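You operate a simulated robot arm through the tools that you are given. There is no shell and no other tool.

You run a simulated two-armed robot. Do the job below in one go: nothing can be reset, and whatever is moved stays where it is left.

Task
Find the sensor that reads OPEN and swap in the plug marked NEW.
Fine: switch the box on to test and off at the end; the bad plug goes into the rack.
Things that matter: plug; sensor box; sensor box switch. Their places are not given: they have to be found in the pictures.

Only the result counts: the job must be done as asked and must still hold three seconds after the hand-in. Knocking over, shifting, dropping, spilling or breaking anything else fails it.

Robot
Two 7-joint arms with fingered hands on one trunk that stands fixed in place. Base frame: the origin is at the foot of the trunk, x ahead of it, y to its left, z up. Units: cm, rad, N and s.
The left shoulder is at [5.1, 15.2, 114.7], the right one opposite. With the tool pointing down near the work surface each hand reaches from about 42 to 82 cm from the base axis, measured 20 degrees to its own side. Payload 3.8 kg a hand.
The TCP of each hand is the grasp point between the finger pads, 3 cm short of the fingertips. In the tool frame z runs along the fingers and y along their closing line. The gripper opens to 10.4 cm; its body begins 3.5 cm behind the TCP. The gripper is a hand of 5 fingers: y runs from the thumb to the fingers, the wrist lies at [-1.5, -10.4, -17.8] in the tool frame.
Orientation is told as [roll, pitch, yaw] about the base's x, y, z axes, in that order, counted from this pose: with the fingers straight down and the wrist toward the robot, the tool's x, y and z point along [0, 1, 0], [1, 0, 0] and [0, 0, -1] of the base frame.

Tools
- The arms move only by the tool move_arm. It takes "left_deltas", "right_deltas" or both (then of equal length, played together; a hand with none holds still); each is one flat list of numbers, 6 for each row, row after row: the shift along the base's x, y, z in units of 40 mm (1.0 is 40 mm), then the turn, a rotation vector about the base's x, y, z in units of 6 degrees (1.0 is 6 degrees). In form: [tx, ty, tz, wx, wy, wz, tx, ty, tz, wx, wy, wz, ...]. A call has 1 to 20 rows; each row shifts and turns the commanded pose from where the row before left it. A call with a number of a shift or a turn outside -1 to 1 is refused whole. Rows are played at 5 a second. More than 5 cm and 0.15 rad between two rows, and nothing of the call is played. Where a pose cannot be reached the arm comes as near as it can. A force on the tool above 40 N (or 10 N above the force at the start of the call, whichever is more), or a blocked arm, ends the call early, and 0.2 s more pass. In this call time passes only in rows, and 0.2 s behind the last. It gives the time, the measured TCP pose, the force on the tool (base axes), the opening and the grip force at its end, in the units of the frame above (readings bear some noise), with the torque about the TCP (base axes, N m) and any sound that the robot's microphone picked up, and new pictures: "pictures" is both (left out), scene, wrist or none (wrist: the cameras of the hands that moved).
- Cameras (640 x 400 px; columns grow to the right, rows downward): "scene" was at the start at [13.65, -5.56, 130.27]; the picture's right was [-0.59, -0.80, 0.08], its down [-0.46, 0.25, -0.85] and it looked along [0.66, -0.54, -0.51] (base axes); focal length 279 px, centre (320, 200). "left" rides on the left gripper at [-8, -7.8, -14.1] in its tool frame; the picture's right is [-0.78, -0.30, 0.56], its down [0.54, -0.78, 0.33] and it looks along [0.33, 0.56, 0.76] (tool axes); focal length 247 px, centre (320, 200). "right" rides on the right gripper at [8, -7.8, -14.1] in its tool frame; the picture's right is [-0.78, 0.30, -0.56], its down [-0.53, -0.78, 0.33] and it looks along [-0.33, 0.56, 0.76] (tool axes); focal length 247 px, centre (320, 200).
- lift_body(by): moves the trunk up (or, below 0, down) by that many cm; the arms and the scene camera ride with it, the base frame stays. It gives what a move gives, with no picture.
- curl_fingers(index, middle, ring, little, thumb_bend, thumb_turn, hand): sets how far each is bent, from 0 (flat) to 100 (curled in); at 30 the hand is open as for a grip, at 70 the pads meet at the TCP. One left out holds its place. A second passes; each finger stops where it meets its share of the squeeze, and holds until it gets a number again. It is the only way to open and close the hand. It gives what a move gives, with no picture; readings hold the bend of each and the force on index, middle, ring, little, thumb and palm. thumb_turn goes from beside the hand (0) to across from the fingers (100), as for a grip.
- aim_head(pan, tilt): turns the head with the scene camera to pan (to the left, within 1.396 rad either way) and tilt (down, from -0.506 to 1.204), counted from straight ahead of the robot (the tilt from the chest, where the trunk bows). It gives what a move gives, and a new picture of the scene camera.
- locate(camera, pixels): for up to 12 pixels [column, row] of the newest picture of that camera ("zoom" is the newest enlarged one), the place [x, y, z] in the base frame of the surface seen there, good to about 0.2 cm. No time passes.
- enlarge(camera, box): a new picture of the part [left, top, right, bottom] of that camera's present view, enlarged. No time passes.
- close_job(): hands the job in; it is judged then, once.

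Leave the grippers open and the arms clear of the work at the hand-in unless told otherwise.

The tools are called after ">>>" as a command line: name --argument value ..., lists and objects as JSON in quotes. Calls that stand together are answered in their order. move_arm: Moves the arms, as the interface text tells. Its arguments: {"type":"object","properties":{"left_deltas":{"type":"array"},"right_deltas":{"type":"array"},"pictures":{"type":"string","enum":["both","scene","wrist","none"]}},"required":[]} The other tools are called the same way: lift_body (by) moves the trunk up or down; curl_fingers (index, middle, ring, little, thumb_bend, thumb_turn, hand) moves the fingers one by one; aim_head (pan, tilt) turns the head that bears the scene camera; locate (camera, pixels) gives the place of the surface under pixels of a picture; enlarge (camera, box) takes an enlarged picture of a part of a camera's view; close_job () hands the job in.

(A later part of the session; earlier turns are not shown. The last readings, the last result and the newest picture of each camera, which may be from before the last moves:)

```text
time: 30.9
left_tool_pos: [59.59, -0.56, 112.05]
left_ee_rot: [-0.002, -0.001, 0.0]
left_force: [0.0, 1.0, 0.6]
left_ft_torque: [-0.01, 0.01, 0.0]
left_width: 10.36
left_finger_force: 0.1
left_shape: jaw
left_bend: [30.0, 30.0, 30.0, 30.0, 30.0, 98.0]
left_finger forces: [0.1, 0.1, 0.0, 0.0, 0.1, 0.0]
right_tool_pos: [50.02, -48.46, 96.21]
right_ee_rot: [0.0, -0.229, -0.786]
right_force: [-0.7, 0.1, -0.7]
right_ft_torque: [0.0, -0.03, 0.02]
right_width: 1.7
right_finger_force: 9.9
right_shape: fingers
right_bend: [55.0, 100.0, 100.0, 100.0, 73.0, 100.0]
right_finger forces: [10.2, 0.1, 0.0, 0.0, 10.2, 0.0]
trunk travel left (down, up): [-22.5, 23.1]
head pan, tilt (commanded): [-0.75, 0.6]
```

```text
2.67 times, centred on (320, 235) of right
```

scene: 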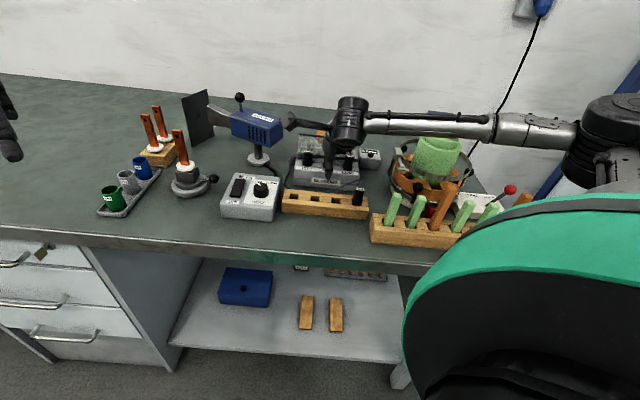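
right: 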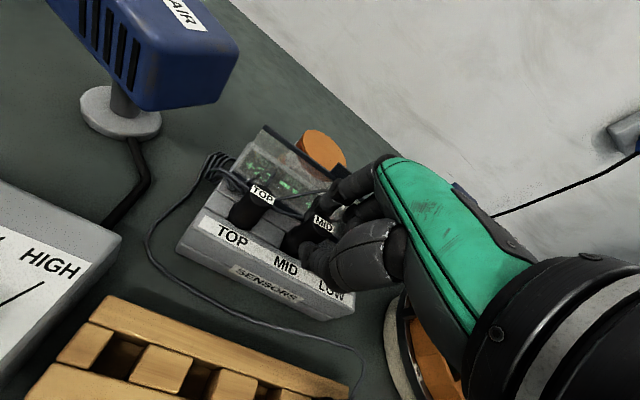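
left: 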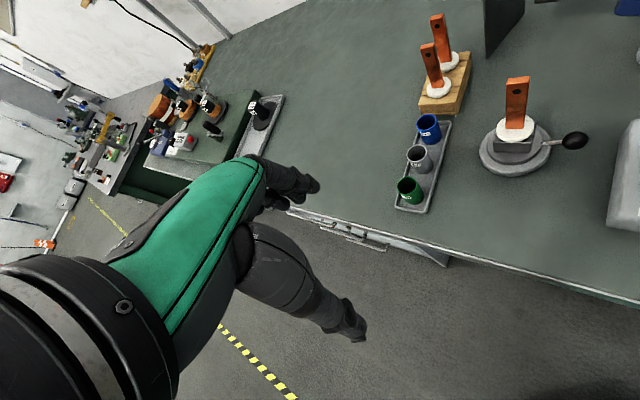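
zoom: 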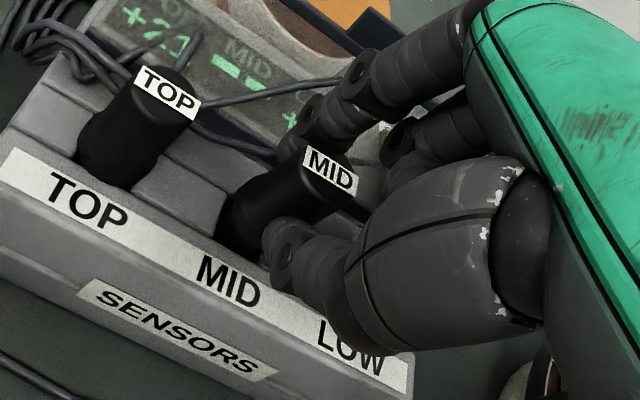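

The plug comes out; MID now reads "--". I continue upward 6 cm.

>>> move_arm --right_deltas '[0, 0, 0.15, 0, 0, 0, 0, 0, 0.25, 0, 0, 0, 0, 0, 0.3, 0, 0, 0, 0, 0, 0.4, 0, 0, 0, 0, 0, 0.4, 0, 0, 0]' --pictures "both"

>>> enlarge --camera "right" --box '[230, 150, 380, 310]'

>>> enlarge --camera "scene" --box '[275, 90, 395, 230]'

```text
time: 32.1
left_tool_pos: [59.53, -0.48, 111.98]
left_ee_rot: [0.001, 0.001, 0.0]
left_force: [-0.6, 0.4, -0.4]
left_ft_torque: [0.0, 0.03, 0.0]
left_width: 10.37
left_finger_force: 0.0
left_shape: jaw
left_bend: [30.0, 30.0, 30.0, 30.0, 30.0, 98.0]
left_finger forces: [0.0, 0.0, 0.1, 0.1, 0.0, 0.0]
right_tool_pos: [50.04, -48.4, 102.14]
right_ee_rot: [-0.002, -0.228, -0.785]
right_force: [0.5, 0.1, 0.4]
right_ft_torque: [-0.01, 0.02, -0.02]
right_width: 1.69
right_finger_force: 9.9
right_shape: fingers
right_bend: [55.0, 100.0, 100.0, 100.0, 73.0, 100.0]
right_finger forces: [10.4, 0.0, 0.1, 0.0, 10.3, 0.0]
trunk travel left (down, up): [-22.5, 23.1]
head pan, tilt (commanded): [-0.75, 0.6]
```

scene: 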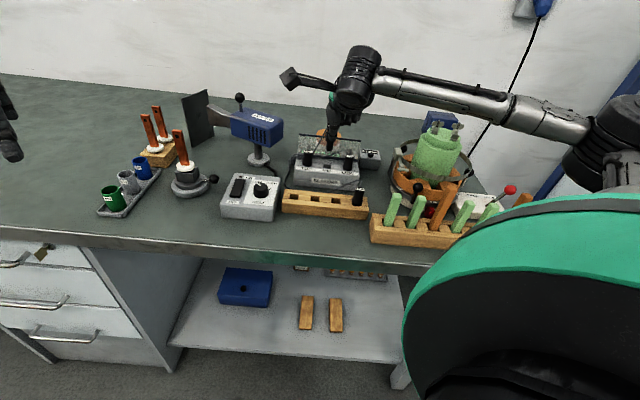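
right: 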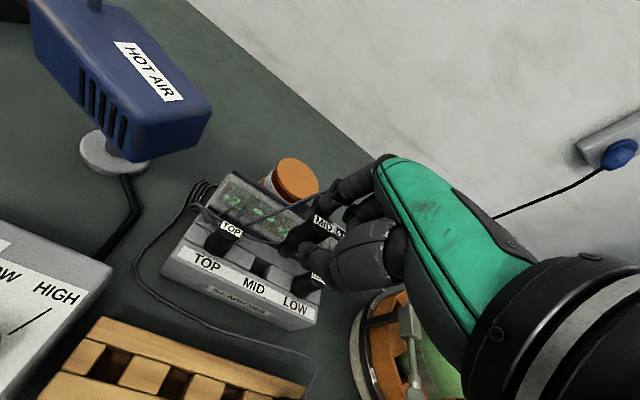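

```text
2.50 times, centred on (305, 230) of right
```

zoom: 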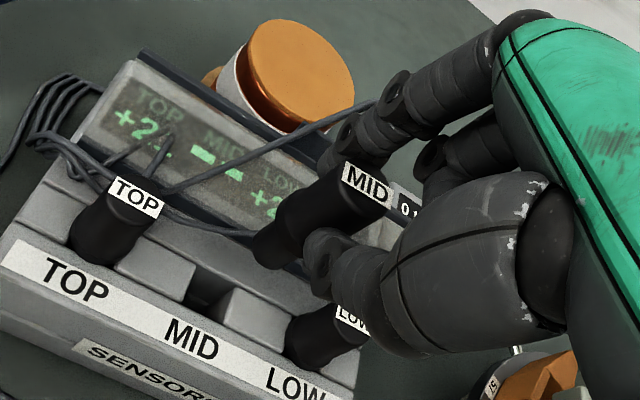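

```text
2.86 times, centred on (335, 160) of scene
```

zoom: 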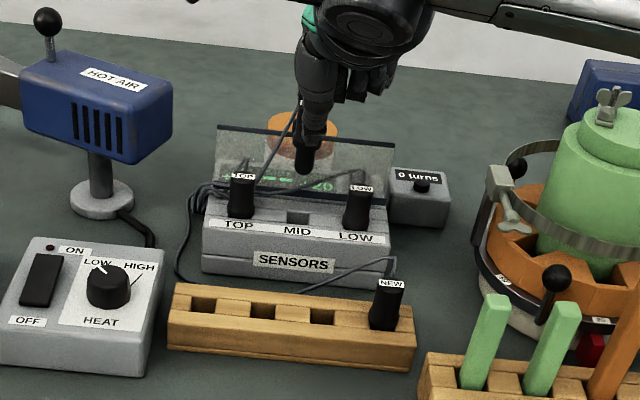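

The plug is held and the MID socket is visible as a square hole. I measure the plug's bottom and top, the socket hole and the rack slots.

>>> enlarge --camera "right" --box '[230, 170, 350, 290]'

>>> locate --camera "right" --pixels '[[289, 249], [281, 247], [287, 253], [310, 237], [302, 232], [322, 225], [316, 217], [260, 266], [253, 264], [268, 270], [262, 259], [262, 275]]'

```text
3.33 times, centred on (290, 230) of right
```

zoom: 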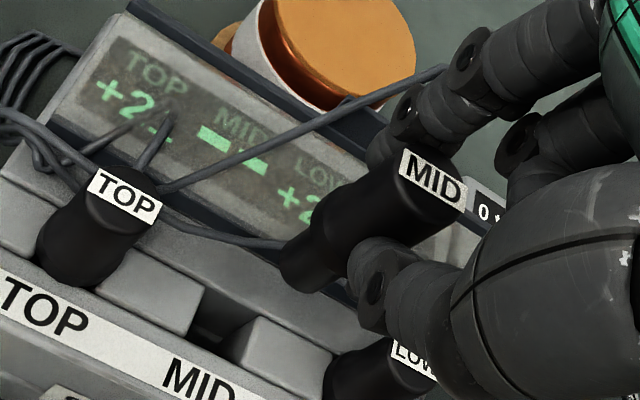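

```text
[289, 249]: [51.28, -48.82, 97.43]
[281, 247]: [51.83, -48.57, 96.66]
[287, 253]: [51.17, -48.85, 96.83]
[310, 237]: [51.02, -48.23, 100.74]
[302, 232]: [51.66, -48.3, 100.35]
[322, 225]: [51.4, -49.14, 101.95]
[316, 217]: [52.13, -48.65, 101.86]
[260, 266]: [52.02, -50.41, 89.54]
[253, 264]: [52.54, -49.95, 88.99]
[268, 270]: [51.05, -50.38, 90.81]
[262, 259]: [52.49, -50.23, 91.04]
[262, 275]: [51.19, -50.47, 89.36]
```

The plug is 5.6 cm long (top 101.9, bottom about 96.3) and hangs straight. I carry it at this height over the rack's second empty slot, near (46.1,-40.2).

>>> move_arm --right_deltas '[0, 0, 0.2, 0, 0, 0, -0.345, 0.57, 0, 0, 0, 0, -0.345, 0.57, 0, 0, 0, 0, -0.345, 0.57, 0, 0, 0, 0, -0.345, 0.57, 0, 0, 0, 0, 0, 0, 0, 0, 0, 0]' --pictures "both"

>>> enlarge --camera "right" --box '[180, 150, 380, 330]'

>>> enlarge --camera "scene" --box '[265, 140, 395, 230]'

```text
time: 33.5
left_tool_pos: [59.42, -0.53, 112.1]
left_ee_rot: [-0.001, 0.001, 0.0]
left_force: [-0.4, 0.1, -0.5]
left_ft_torque: [0.0, 0.02, -0.02]
left_width: 10.37
left_finger_force: 0.1
left_shape: jaw
left_bend: [30.0, 30.0, 30.0, 30.0, 30.0, 98.0]
left_finger forces: [0.0, 0.0, 0.0, 0.1, 0.1, 0.0]
right_tool_pos: [44.66, -39.29, 102.71]
right_ee_rot: [0.0, -0.227, -0.785]
right_force: [0.4, 0.6, -0.3]
right_ft_torque: [0.0, 0.0, 0.0]
right_width: 1.69
right_finger_force: 10.3
right_shape: fingers
right_bend: [55.0, 100.0, 100.0, 100.0, 73.0, 100.0]
right_finger forces: [10.3, 0.0, 0.1, 0.1, 10.2, 0.0]
trunk travel left (down, up): [-22.5, 23.1]
head pan, tilt (commanded): [-0.75, 0.6]
```

scene: 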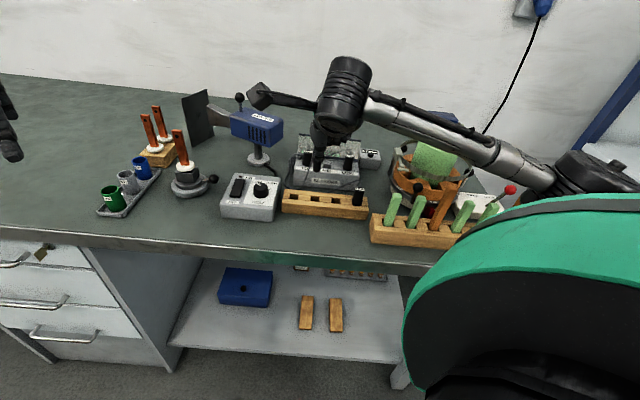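
right: 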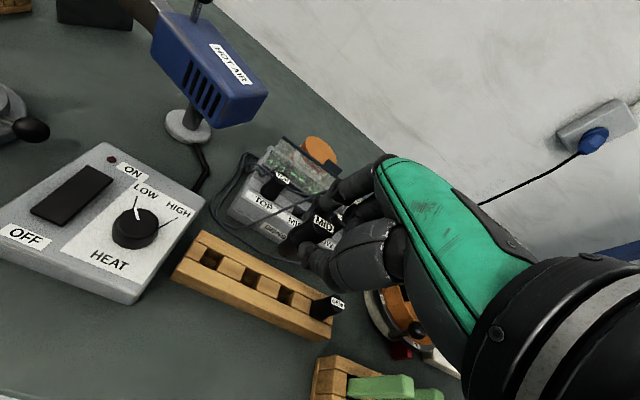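

```text
2.22 times, centred on (280, 240) of right
```

zoom: 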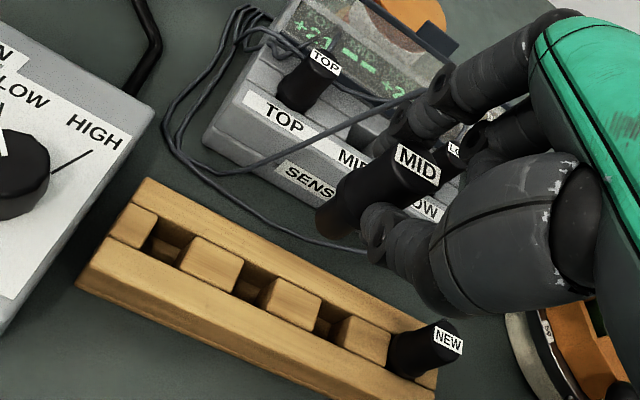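

```text
4.44 times, centred on (330, 185) of scene
```

zoom: 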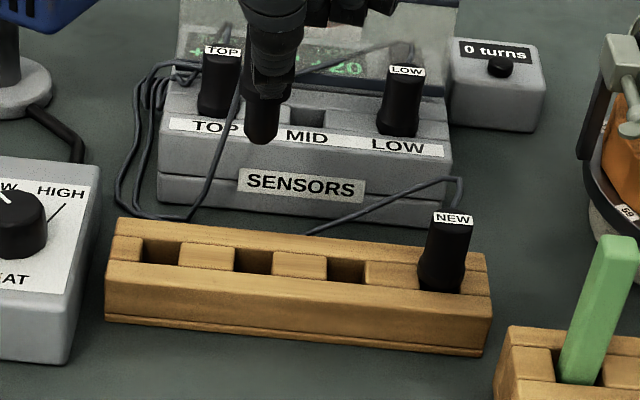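

I zoom in on the second slot of the rack to get its exact centre from the block and rail edges.

>>> enlarge --camera "right" --box '[180, 225, 350, 345]'

```text
3.33 times, centred on (265, 285) of right
```

zoom: 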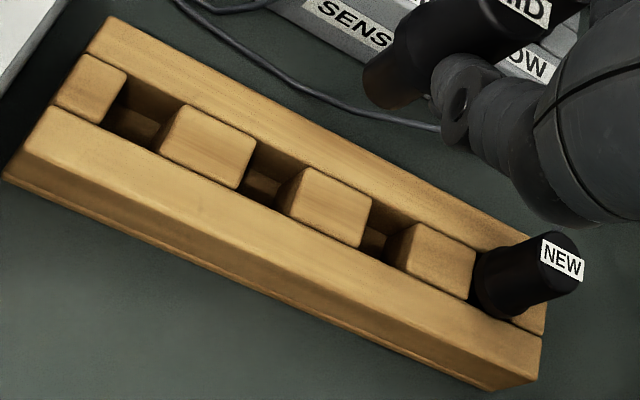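

>>> locate --camera "zoom" --pixels '[[252, 145], [240, 183], [302, 172], [290, 207], [278, 150], [258, 203], [125, 75], [178, 108], [368, 205], [408, 228], [360, 245], [392, 265]]'

>>> locate --camera "zoom" --pixels '[[205, 135], [325, 200], [435, 250], [90, 75], [500, 250], [180, 60], [400, 180], [150, 160], [400, 290], [560, 245], [500, 285], [520, 325]]'

```text
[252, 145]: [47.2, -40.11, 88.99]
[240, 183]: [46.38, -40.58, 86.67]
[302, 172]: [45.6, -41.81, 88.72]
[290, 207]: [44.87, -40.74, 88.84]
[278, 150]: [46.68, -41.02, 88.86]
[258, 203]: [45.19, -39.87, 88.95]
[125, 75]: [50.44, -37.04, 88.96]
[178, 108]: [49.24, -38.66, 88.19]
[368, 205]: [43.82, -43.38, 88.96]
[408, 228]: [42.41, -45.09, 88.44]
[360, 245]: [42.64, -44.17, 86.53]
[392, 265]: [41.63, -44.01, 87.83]
```

```text
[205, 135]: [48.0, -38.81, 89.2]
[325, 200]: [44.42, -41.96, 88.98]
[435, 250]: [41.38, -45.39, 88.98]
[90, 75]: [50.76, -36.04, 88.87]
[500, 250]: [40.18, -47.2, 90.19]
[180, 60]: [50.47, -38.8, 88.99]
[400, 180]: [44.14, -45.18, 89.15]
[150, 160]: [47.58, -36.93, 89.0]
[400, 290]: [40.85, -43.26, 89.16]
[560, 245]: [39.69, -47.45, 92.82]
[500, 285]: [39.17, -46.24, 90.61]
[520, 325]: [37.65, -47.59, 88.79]
```

Slot 2 centre comes to about (45.9,-40.4), clear width about 2 cm. Now I measure the held plug's lower end precisely.

>>> enlarge --camera "right" --box '[270, 195, 350, 275]'

>>> enlarge --camera "scene" --box '[295, 115, 345, 185]'

```text
5.00 times, centred on (310, 235) of right
```

zoom: 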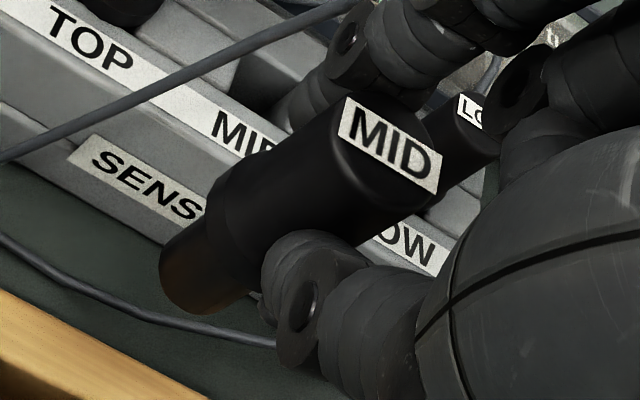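

```text
5.71 times, centred on (320, 150) of scene
```

zoom: 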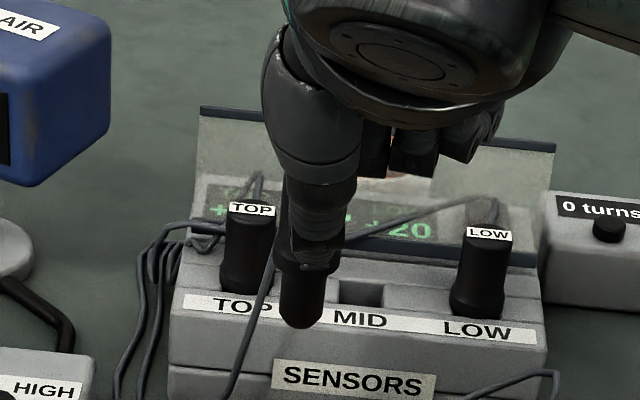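

>>> locate --camera "right" --pixels '[[284, 251], [279.5, 247], [285, 255.5], [290, 252], [288, 243], [283, 243], [294, 251], [297, 237], [318, 225], [331, 224], [314, 218], [322, 216]]'

>>> locate --camera "zoom" --pixels '[[300, 320], [300, 300], [285, 300], [318, 300], [300, 280], [283, 320], [320, 320], [281, 240]]'

```text
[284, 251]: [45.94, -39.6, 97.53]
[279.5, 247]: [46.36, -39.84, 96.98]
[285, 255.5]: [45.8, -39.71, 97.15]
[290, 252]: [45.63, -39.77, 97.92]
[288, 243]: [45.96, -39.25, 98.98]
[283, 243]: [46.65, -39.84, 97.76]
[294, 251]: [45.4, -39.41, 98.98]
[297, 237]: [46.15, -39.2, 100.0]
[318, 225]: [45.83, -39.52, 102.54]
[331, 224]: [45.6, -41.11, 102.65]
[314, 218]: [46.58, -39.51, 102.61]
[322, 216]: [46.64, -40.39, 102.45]
```

```text
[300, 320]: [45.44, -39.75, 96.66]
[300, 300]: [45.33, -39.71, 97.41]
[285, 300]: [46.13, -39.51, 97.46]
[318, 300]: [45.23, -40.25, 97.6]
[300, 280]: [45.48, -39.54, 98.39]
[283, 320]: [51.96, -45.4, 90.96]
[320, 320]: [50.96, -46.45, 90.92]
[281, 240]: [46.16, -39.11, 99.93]
```

The pin end is about (45.9,-40.25), only a couple of millimetres from slot 2's centre. I nudge y by -0.15 cm and lower 7 cm, keeping the pin just above the rack top, then check alignment.

>>> move_arm --right_deltas '[0, -0.0375, -0.35, 0, 0, 0, 0, 0, -0.35, 0, 0, 0, 0, 0, -0.35, 0, 0, 0, 0, 0, -0.35, 0, 0, 0, 0, 0, -0.3, 0, 0, 0, 0, 0, 0, 0, 0, 0]' --pictures "both"

>>> enlarge --camera "right" --box '[200, 170, 370, 310]'

>>> enlarge --camera "scene" --box '[280, 150, 380, 230]'

```text
time: 34.9
left_tool_pos: [59.49, -0.56, 111.86]
left_ee_rot: [0.0, 0.001, -0.001]
left_force: [1.0, -0.2, -0.4]
left_ft_torque: [-0.01, -0.01, 0.02]
left_width: 10.35
left_finger_force: 0.0
left_shape: jaw
left_bend: [30.0, 30.0, 30.0, 30.0, 30.0, 98.0]
left_finger forces: [0.1, 0.1, 0.1, 0.1, 0.0, 0.1]
right_tool_pos: [44.53, -39.57, 96.02]
right_ee_rot: [-0.001, -0.228, -0.786]
right_force: [0.2, 0.2, -1.2]
right_ft_torque: [-0.01, -0.01, 0.02]
right_width: 1.68
right_finger_force: 10.0
right_shape: fingers
right_bend: [55.0, 100.0, 100.0, 100.0, 73.0, 100.0]
right_finger forces: [10.3, 0.0, 0.1, 0.1, 10.2, 0.0]
trunk travel left (down, up): [-22.5, 23.1]
head pan, tilt (commanded): [-0.75, 0.6]
```

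scene: 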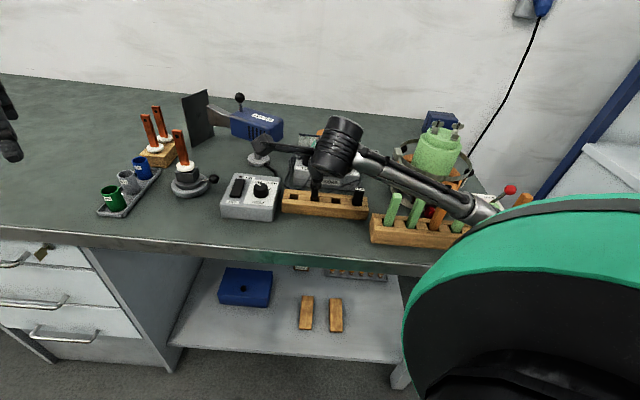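
right: 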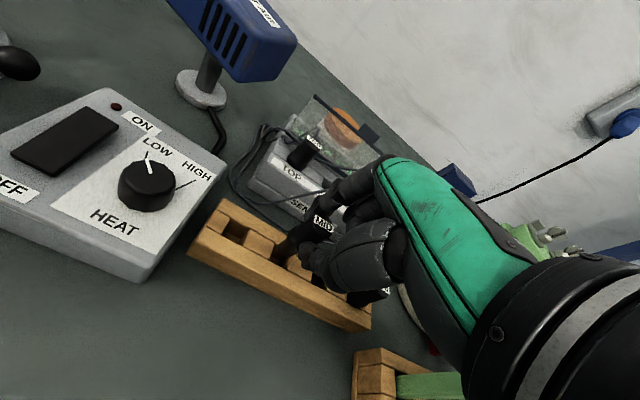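

```text
2.86 times, centred on (285, 240) of right
```

zoom: 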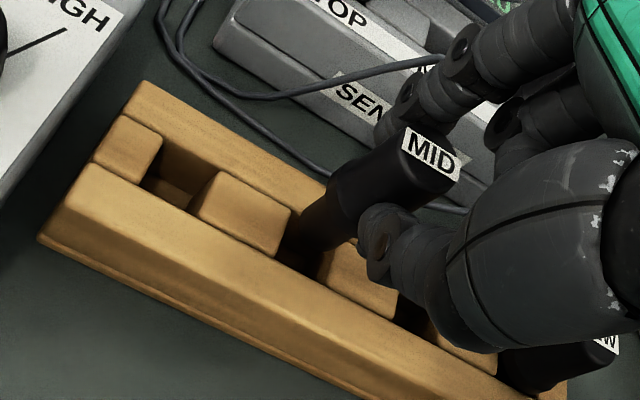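

```text
5.00 times, centred on (330, 190) of scene
```

zoom: 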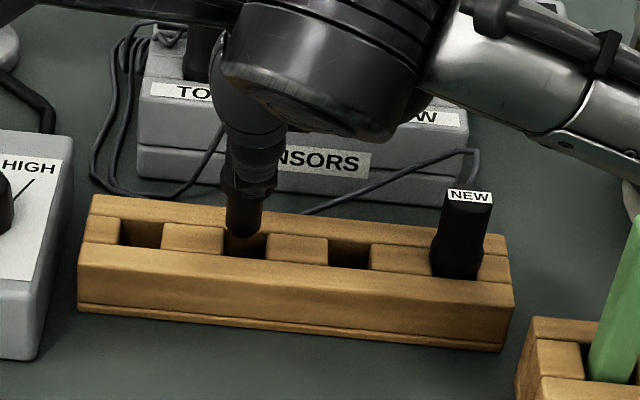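

The pin hovers over slot 2. I measure the pin's end and slot edges from both cameras.

>>> locate --camera "zoom" --pixels '[[243, 232], [243, 222], [230, 222], [257, 222], [224, 240], [268, 245], [262, 262], [222, 252], [270, 236], [247, 250]]'

>>> locate --camera "right" --pixels '[[280, 248], [276, 246], [284, 250], [282, 240], [276, 240], [273, 244], [274, 255], [287, 263], [270, 238]]'

```text
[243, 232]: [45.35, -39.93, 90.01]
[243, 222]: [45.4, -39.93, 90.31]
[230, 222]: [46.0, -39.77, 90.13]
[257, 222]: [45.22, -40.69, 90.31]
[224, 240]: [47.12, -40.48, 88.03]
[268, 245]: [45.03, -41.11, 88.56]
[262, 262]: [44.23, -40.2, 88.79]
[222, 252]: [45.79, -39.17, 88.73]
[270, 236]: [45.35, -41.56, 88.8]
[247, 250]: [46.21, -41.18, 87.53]
```

```text
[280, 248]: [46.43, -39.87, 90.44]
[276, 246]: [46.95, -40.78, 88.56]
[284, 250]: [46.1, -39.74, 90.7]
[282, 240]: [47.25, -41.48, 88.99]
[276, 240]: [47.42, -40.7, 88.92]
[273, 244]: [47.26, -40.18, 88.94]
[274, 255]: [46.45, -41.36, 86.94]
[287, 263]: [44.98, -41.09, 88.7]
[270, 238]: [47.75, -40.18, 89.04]
```

Pin centre (45.9,-40.45) matches slot 2's centre. I lower gently 1.5 cm into the slot, watching force.

>>> move_arm --right_deltas '[0, 0, -0.0625, 0, 0, 0, 0, 0, -0.0625, 0, 0, 0, 0, 0, -0.0625, 0, 0, 0, 0, 0, -0.0625, 0, 0, 0, 0, 0, -0.0625, 0, 0, 0, 0, 0, -0.0625, 0, 0, 0, 0, 0, 0, 0, 0, 0]' --pictures "both"

>>> enlarge --camera "scene" --box '[280, 150, 380, 230]'

>>> enlarge --camera "right" --box '[200, 170, 370, 310]'

```text
time: 36.5
left_tool_pos: [59.41, -0.69, 111.95]
left_ee_rot: [0.0, -0.001, 0.0]
left_force: [0.6, -0.5, -0.3]
left_ft_torque: [0.01, 0.0, -0.02]
left_width: 10.37
left_finger_force: 0.1
left_shape: jaw
left_bend: [30.0, 30.0, 30.0, 30.0, 30.0, 98.0]
left_finger forces: [0.1, 0.0, 0.1, 0.1, 0.0, 0.0]
right_tool_pos: [44.59, -39.51, 94.57]
right_ee_rot: [-0.001, -0.228, -0.786]
right_force: [0.0, 0.2, -0.1]
right_ft_torque: [0.02, 0.04, 0.02]
right_width: 1.68
right_finger_force: 10.5
right_shape: fingers
right_bend: [55.0, 100.0, 100.0, 100.0, 73.0, 100.0]
right_finger forces: [10.2, 0.1, 0.1, 0.1, 10.7, 0.0]
trunk travel left (down, up): [-22.5, 23.1]
head pan, tilt (commanded): [-0.75, 0.6]
```

scene: 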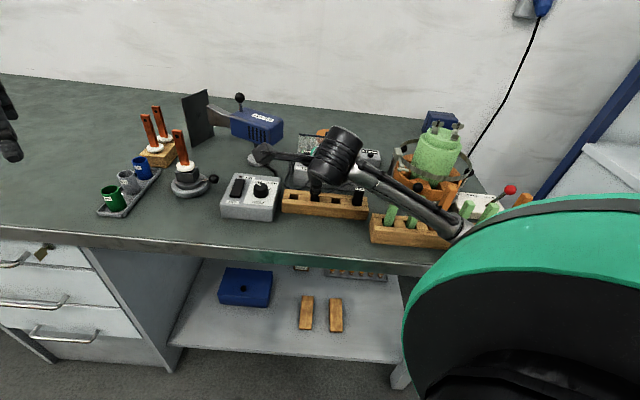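
right: 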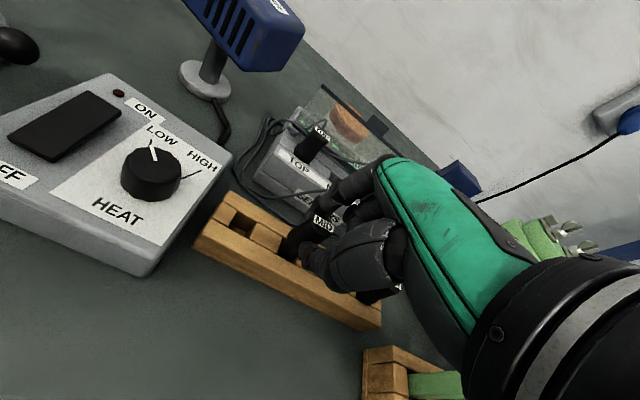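

```text
5.00 times, centred on (330, 190) of scene
```

zoom: 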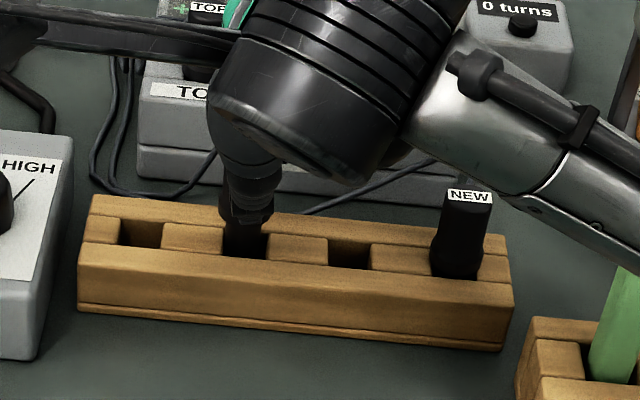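

```text
2.86 times, centred on (285, 240) of right
```

zoom: 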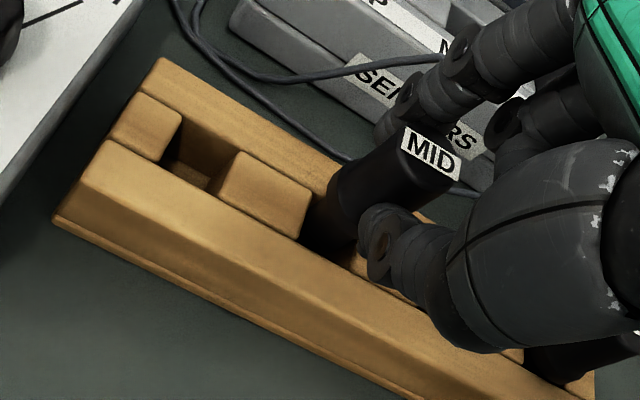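

The pin is in the slot with no force. The forearm passes near the rack of green sticks in the picture, so I check its height over them before lowering more.

>>> locate --camera "scene" --pixels '[[380, 185], [400, 198], [420, 210], [440, 222], [455, 232], [458, 215], [392, 212], [412, 215], [445, 195], [436, 212], [350, 165], [468, 205]]'

>>> enlarge --camera "scene" --box '[340, 120, 540, 260]'

```text
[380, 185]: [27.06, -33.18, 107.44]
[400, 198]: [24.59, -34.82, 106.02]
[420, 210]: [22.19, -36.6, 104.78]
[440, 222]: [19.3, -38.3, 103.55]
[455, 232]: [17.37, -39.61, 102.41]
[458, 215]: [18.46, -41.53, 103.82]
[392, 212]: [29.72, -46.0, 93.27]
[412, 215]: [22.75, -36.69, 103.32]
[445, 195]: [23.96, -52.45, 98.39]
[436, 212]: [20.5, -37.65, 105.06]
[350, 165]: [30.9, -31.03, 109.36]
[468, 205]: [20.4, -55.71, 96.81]
```

```text
2.86 times, centred on (440, 190) of scene
```

zoom: 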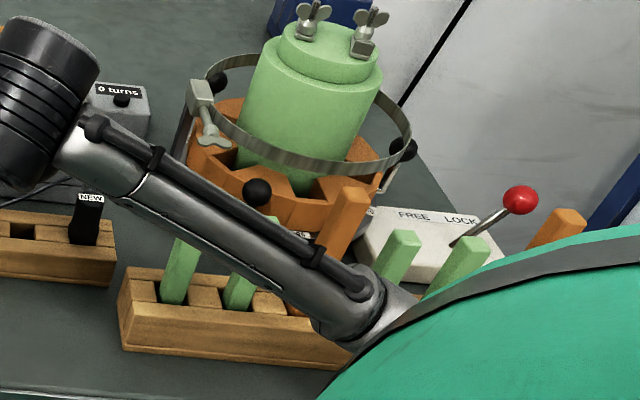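

The elbow is about 12 cm from the sticks, so that is fine. I lower the last ~1.1 cm until the plug seats.

>>> move_arm --right_deltas '[0, 0, -0.0625, 0, 0, 0, 0, 0, -0.0625, 0, 0, 0, 0, 0, -0.0625, 0, 0, 0, 0, 0, -0.05, 0, 0, 0, 0, 0, -0.0375, 0, 0, 0, 0, 0, 0, 0, 0, 0]' --pictures "both"

>>> enlarge --camera "right" --box '[200, 170, 370, 310]'

>>> enlarge --camera "scene" --box '[280, 150, 380, 230]'

```text
time: 37.9
left_tool_pos: [59.51, -0.64, 111.92]
left_ee_rot: [0.001, -0.001, 0.001]
left_force: [0.0, 0.8, -0.4]
left_ft_torque: [-0.03, -0.03, -0.01]
left_width: 10.36
left_finger_force: 0.0
left_shape: jaw
left_bend: [30.0, 30.0, 30.0, 30.0, 30.0, 98.0]
left_finger forces: [0.1, 0.1, 0.0, 0.0, 0.0, 0.0]
right_tool_pos: [44.42, -39.57, 93.38]
right_ee_rot: [0.001, -0.228, -0.785]
right_force: [-0.7, 0.9, -0.6]
right_ft_torque: [0.01, 0.03, 0.0]
right_width: 1.67
right_finger_force: 10.5
right_shape: fingers
right_bend: [55.0, 100.0, 100.0, 100.0, 73.0, 100.0]
right_finger forces: [10.1, 0.0, 0.0, 0.0, 11.0, 0.0]
trunk travel left (down, up): [-22.5, 23.1]
head pan, tilt (commanded): [-0.75, 0.6]
```

scene: 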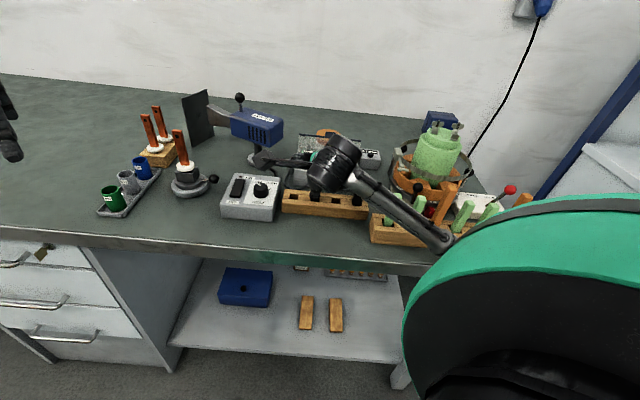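
right: 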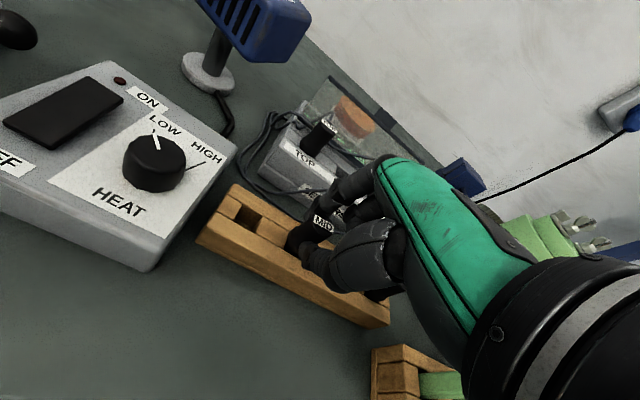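

```text
2.86 times, centred on (285, 240) of right
```

zoom: 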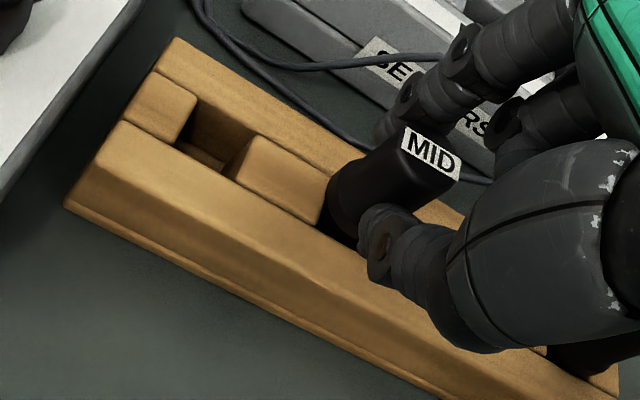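

```text
5.00 times, centred on (330, 190) of scene
```

zoom: 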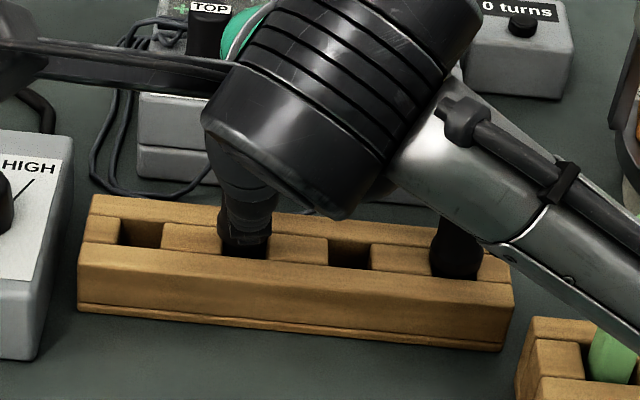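

I check the plug's top height against the seated NEW plug (92.9).

>>> locate --camera "right" --pixels '[[324, 223], [321, 221], [328, 225], [316, 225], [314, 247]]'

```text
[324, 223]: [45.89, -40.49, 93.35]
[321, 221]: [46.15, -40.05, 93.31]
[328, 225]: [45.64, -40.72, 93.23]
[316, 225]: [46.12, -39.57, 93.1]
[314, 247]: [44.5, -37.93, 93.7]
```

Top is at 93.3, so about 0.4 cm remains. I lower in 0.15 cm steps until it touches.

>>> move_arm --right_deltas '[0, 0, -0.0375, 0, 0, 0, 0, 0, -0.0375, 0, 0, 0, 0, 0, -0.0375, 0, 0, 0, 0, 0, 0, 0, 0, 0]' --pictures "wrist"

>>> locate --camera "right" --pixels '[[324, 223], [321, 221], [328, 225], [316, 225]]'

```text
time: 38.9
left_tool_pos: [59.55, -0.6, 112.01]
left_ee_rot: [0.001, 0.001, -0.001]
left_force: [0.8, -0.2, 0.0]
left_ft_torque: [-0.01, -0.01, 0.01]
left_width: 10.37
left_finger_force: 0.0
left_shape: jaw
left_bend: [30.0, 30.0, 30.0, 30.0, 30.0, 98.0]
left_finger forces: [0.0, 0.0, 0.1, 0.1, 0.0, 0.0]
right_tool_pos: [44.55, -39.67, 93.07]
right_ee_rot: [0.001, -0.228, -0.785]
right_force: [-1.1, -0.3, 2.2]
right_ft_torque: [0.04, 0.01, -0.01]
right_width: 1.67
right_finger_force: 11.8
right_shape: fingers
right_bend: [55.0, 100.0, 100.0, 100.0, 73.0, 100.0]
right_finger forces: [11.0, 0.0, 0.0, 0.0, 12.3, 0.0]
trunk travel left (down, up): [-22.5, 23.1]
head pan, tilt (commanded): [-0.75, 0.6]
```

right: 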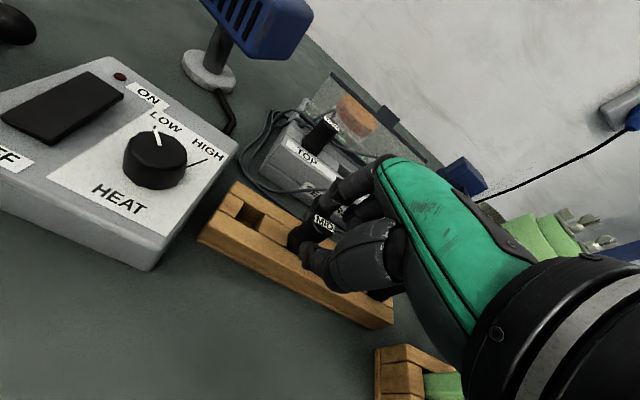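

```text
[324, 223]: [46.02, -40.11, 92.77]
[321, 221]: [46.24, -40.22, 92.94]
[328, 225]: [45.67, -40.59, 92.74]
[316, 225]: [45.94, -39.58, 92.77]
```

The plug is seated: top at 92.8 and 2 N upward contact. I open index and thumb to release it.

>>> curl_fingers --hand "right" --index 46 --thumb_bend 45

>>> enlarge --camera "right" --box '[200, 170, 370, 310]'

```text
time: 39.9
left_tool_pos: [59.54, -0.52, 112.02]
left_ee_rot: [0.0, -0.001, 0.0]
left_force: [-1.0, -1.4, 0.4]
left_ft_torque: [-0.01, -0.01, 0.02]
left_width: 10.39
left_finger_force: 0.1
left_shape: jaw
left_bend: [30.0, 30.0, 30.0, 30.0, 30.0, 98.0]
left_finger forces: [0.1, 0.1, 0.0, 0.1, 0.1, 0.0]
right_tool_pos: [44.61, -39.6, 93.05]
right_ee_rot: [0.001, -0.227, -0.785]
right_force: [1.1, 0.1, -0.3]
right_ft_torque: [-0.01, 0.0, 0.0]
right_width: 6.36
right_finger_force: 0.1
right_shape: fingers
right_bend: [46.0, 100.0, 100.0, 100.0, 45.0, 97.0]
right_finger forces: [0.0, 0.0, 0.0, 0.0, 0.1, 0.0]
trunk travel left (down, up): [-22.5, 23.1]
head pan, tilt (commanded): [-0.75, 0.6]
```

```text
2.86 times, centred on (285, 240) of right
```

zoom: 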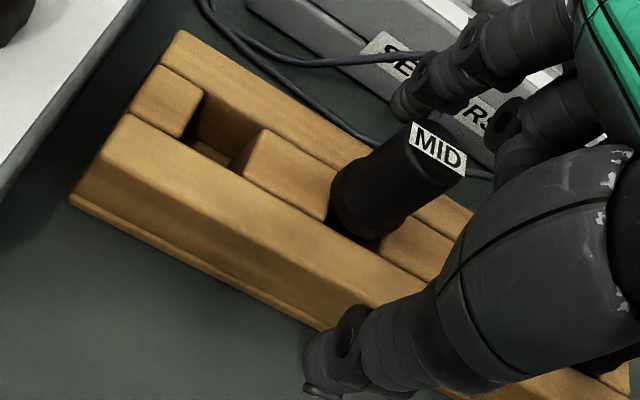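

Released, and the MID plug stands in the rack. I rise straight up 7 cm, clear of its top.

>>> move_arm --right_deltas '[0, 0, 0.15, 0, 0, 0, 0, 0, 0.3, 0, 0, 0, 0, 0, 0.6, 0, 0, 0, 0, 0, 0.7, 0, 0, 0, 0, 0, 0, 0, 0, 0]' --pictures "both"

>>> enlarge --camera "right" --box '[180, 170, 380, 330]'

```text
time: 41.1
left_tool_pos: [59.47, -0.57, 111.93]
left_ee_rot: [-0.001, -0.001, 0.001]
left_force: [-0.1, -0.5, -0.5]
left_ft_torque: [0.01, 0.02, 0.0]
left_width: 10.38
left_finger_force: 0.1
left_shape: jaw
left_bend: [30.0, 30.0, 30.0, 30.0, 30.0, 98.0]
left_finger forces: [0.1, 0.0, 0.0, 0.1, 0.0, 0.0]
right_tool_pos: [44.37, -39.51, 99.99]
right_ee_rot: [0.0, -0.226, -0.784]
right_force: [0.6, -0.3, 0.1]
right_ft_torque: [0.01, 0.01, -0.02]
right_width: 6.32
right_finger_force: 0.0
right_shape: fingers
right_bend: [46.0, 100.0, 100.0, 100.0, 45.0, 97.0]
right_finger forces: [0.0, 0.1, 0.0, 0.0, 0.0, 0.0]
trunk travel left (down, up): [-22.5, 23.1]
head pan, tilt (commanded): [-0.75, 0.6]
```

scene: 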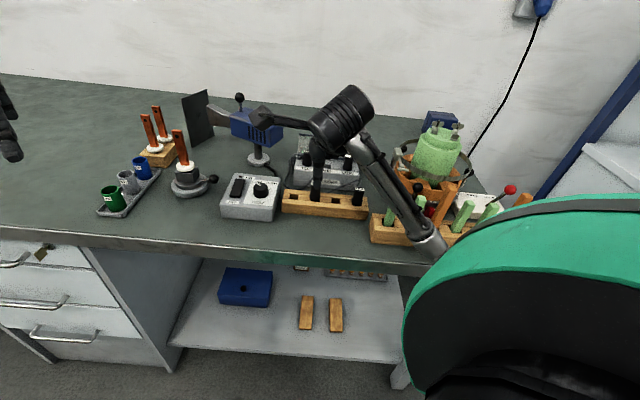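
right: 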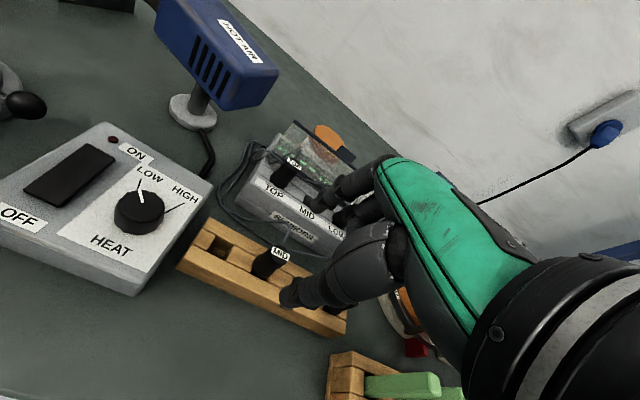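

```text
2.50 times, centred on (280, 250) of right
```

zoom: 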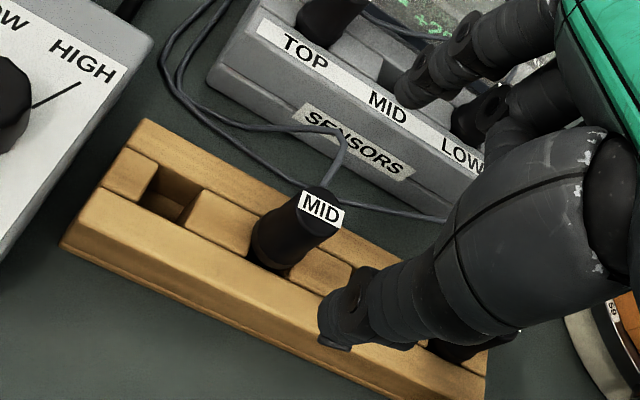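

The MID plug stands in the rack. Before going to NEW, I check the elbow (435,245) and the nearest stick tops.

>>> locate --camera "scene" --pixels '[[435, 247], [425, 240], [415, 225], [400, 200], [390, 213], [420, 205], [447, 195], [467, 208], [360, 190], [358, 200]]'

```text
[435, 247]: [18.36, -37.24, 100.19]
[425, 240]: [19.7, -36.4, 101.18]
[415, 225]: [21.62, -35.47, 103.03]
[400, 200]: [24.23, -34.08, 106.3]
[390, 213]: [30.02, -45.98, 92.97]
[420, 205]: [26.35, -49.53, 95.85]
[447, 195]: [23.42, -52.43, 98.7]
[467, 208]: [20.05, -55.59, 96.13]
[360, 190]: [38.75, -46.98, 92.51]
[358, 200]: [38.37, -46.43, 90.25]
```

The elbow is well away from the sticks. I move over the NEW plug at the same height: TCP (37.5,-46.3,100).

>>> move_arm --right_deltas '[-0.43, -0.4225, 0, 0, 0, 0, -0.43, -0.4225, 0, 0, 0, 0, -0.43, -0.4225, 0, 0, 0, 0, -0.43, -0.4225, 0, 0, 0, 0, 0, 0, 0, 0, 0, 0]' --pictures "both"

>>> enlarge --camera "right" --box '[220, 150, 400, 310]'

>>> enlarge --camera "scene" --box '[280, 120, 480, 270]'

```text
time: 42.3
left_tool_pos: [59.53, -0.67, 111.94]
left_ee_rot: [0.0, 0.001, -0.001]
left_force: [-0.6, 0.3, -0.4]
left_ft_torque: [0.0, 0.05, 0.01]
left_width: 10.37
left_finger_force: 0.0
left_shape: jaw
left_bend: [30.0, 30.0, 30.0, 30.0, 30.0, 98.0]
left_finger forces: [0.1, 0.1, 0.0, 0.1, 0.0, 0.0]
right_tool_pos: [37.66, -46.39, 100.01]
right_ee_rot: [-0.001, -0.228, -0.782]
right_force: [1.2, 0.0, -0.3]
right_ft_torque: [0.01, -0.05, 0.01]
right_width: 6.31
right_finger_force: 0.2
right_shape: fingers
right_bend: [46.0, 100.0, 100.0, 100.0, 45.0, 97.0]
right_finger forces: [0.1, 0.0, 0.0, 0.0, 0.1, 0.0]
trunk travel left (down, up): [-22.5, 23.1]
head pan, tilt (commanded): [-0.75, 0.6]
```

scene: 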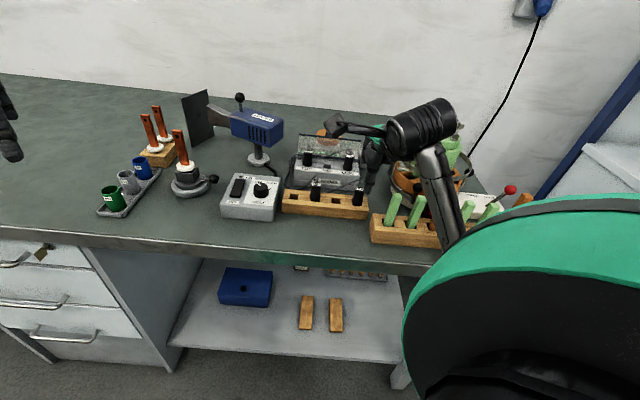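
right: 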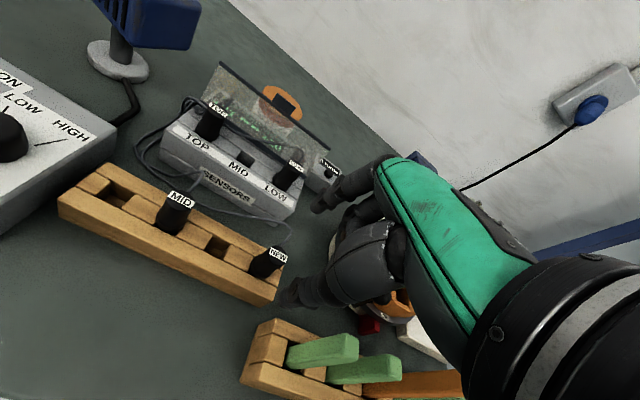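

```text
2.50 times, centred on (310, 230) of right
```

zoom: 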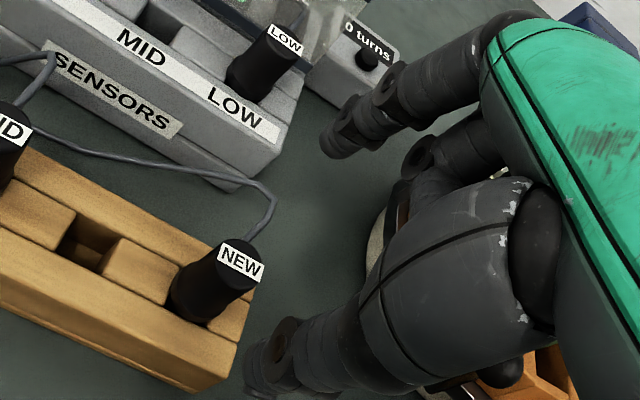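

```text
2.67 times, centred on (380, 195) of scene
```

zoom: 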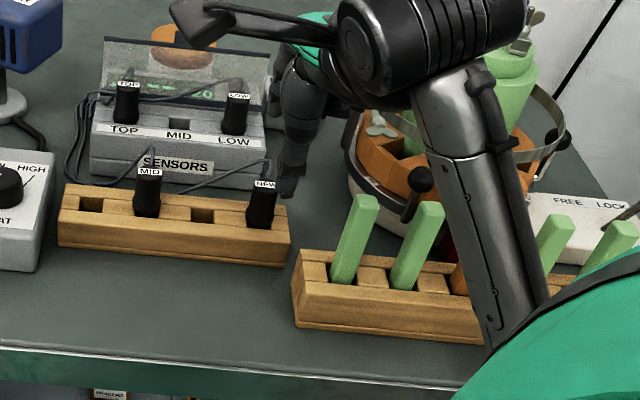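

I measure the NEW plug's top rim, and the index and thumb tips here.

>>> locate --camera "right" --pixels '[[278, 255], [270, 254], [286, 262], [276, 248], [273, 262], [313, 209], [316, 212], [319, 200], [282, 300], [285, 290], [262, 266], [258, 275]]'

>>> locate --camera "scene" --pixels '[[455, 235], [445, 200], [440, 175], [395, 205], [417, 205], [442, 222], [463, 245], [358, 190]]'

```text
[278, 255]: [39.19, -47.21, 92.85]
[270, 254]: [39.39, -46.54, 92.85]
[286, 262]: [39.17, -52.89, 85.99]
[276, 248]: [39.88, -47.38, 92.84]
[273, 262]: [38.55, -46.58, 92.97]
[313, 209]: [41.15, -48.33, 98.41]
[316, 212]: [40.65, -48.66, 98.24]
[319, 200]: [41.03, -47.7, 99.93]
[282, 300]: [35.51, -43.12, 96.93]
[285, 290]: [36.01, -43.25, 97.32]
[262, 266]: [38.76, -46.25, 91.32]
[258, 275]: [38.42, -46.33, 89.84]
```

```text
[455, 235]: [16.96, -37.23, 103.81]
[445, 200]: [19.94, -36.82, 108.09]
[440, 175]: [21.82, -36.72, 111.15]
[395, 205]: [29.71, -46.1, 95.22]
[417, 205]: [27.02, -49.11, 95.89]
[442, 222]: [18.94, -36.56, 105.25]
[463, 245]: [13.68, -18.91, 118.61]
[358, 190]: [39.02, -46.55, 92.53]
```

NEW's centre is about (39.13,-47.17), top 92.85. I nudge (-0.1,+0.2) cm and descend 6.6 cm so the fingers straddle it at the same relative height as before.

>>> move_arm --right_deltas '[-0.025, 0.05, -0.4, 0, 0, 0, 0, 0, -0.4, 0, 0, 0, 0, 0, -0.3, 0, 0, 0, 0, 0, 0, 0, 0, 0]' --pictures "wrist"

>>> enlarge --camera "right" --box '[240, 160, 380, 290]'

```text
time: 43.3
left_tool_pos: [59.51, -0.55, 112.09]
left_ee_rot: [-0.001, -0.001, -0.001]
left_force: [0.2, 0.5, 0.7]
left_ft_torque: [0.0, 0.02, 0.01]
left_width: 10.38
left_finger_force: 0.0
left_shape: jaw
left_bend: [30.0, 30.0, 30.0, 30.0, 30.0, 98.0]
left_finger forces: [0.0, 0.1, 0.0, 0.1, 0.0, 0.0]
right_tool_pos: [37.43, -46.19, 95.7]
right_ee_rot: [0.0, -0.226, -0.784]
right_force: [-0.5, -0.2, -0.2]
right_ft_torque: [0.02, -0.01, 0.0]
right_width: 6.32
right_finger_force: 0.2
right_shape: fingers
right_bend: [46.0, 100.0, 100.0, 100.0, 45.0, 97.0]
right_finger forces: [0.1, 0.0, 0.0, 0.0, 0.0, 0.0]
trunk travel left (down, up): [-22.5, 23.1]
head pan, tilt (commanded): [-0.75, 0.6]
```

right: 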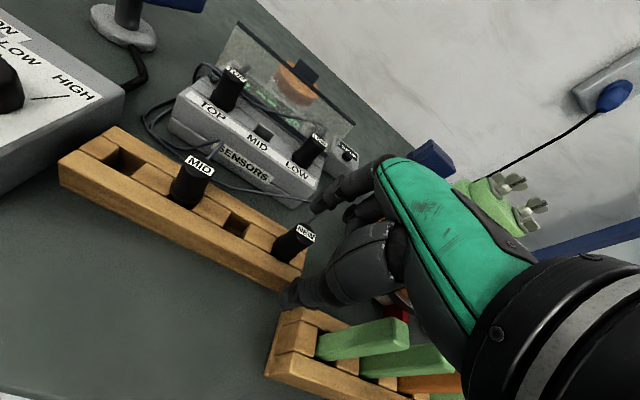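

```text
3.08 times, centred on (310, 225) of right
```

zoom: 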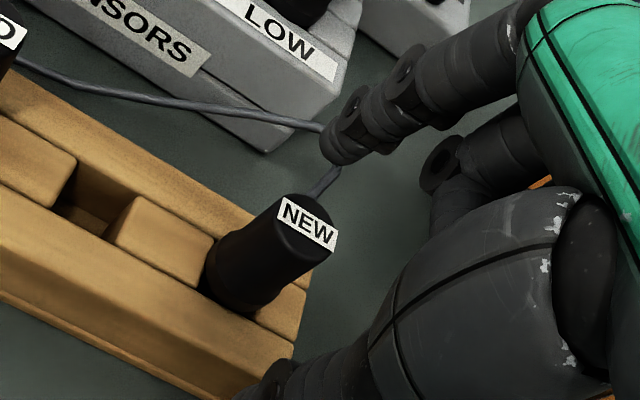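

>>> locate --camera "zoom" --pixels '[[328, 148], [335, 160], [350, 140], [308, 222], [290, 205], [332, 245], [283, 232], [320, 185], [345, 100], [265, 380]]'

```text
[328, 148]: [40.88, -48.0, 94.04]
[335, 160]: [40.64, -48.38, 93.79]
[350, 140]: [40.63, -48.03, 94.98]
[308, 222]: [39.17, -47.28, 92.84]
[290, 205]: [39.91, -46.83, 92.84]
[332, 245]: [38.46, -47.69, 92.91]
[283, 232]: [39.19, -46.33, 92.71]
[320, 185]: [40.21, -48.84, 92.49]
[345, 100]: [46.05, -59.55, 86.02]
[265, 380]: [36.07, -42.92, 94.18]
```

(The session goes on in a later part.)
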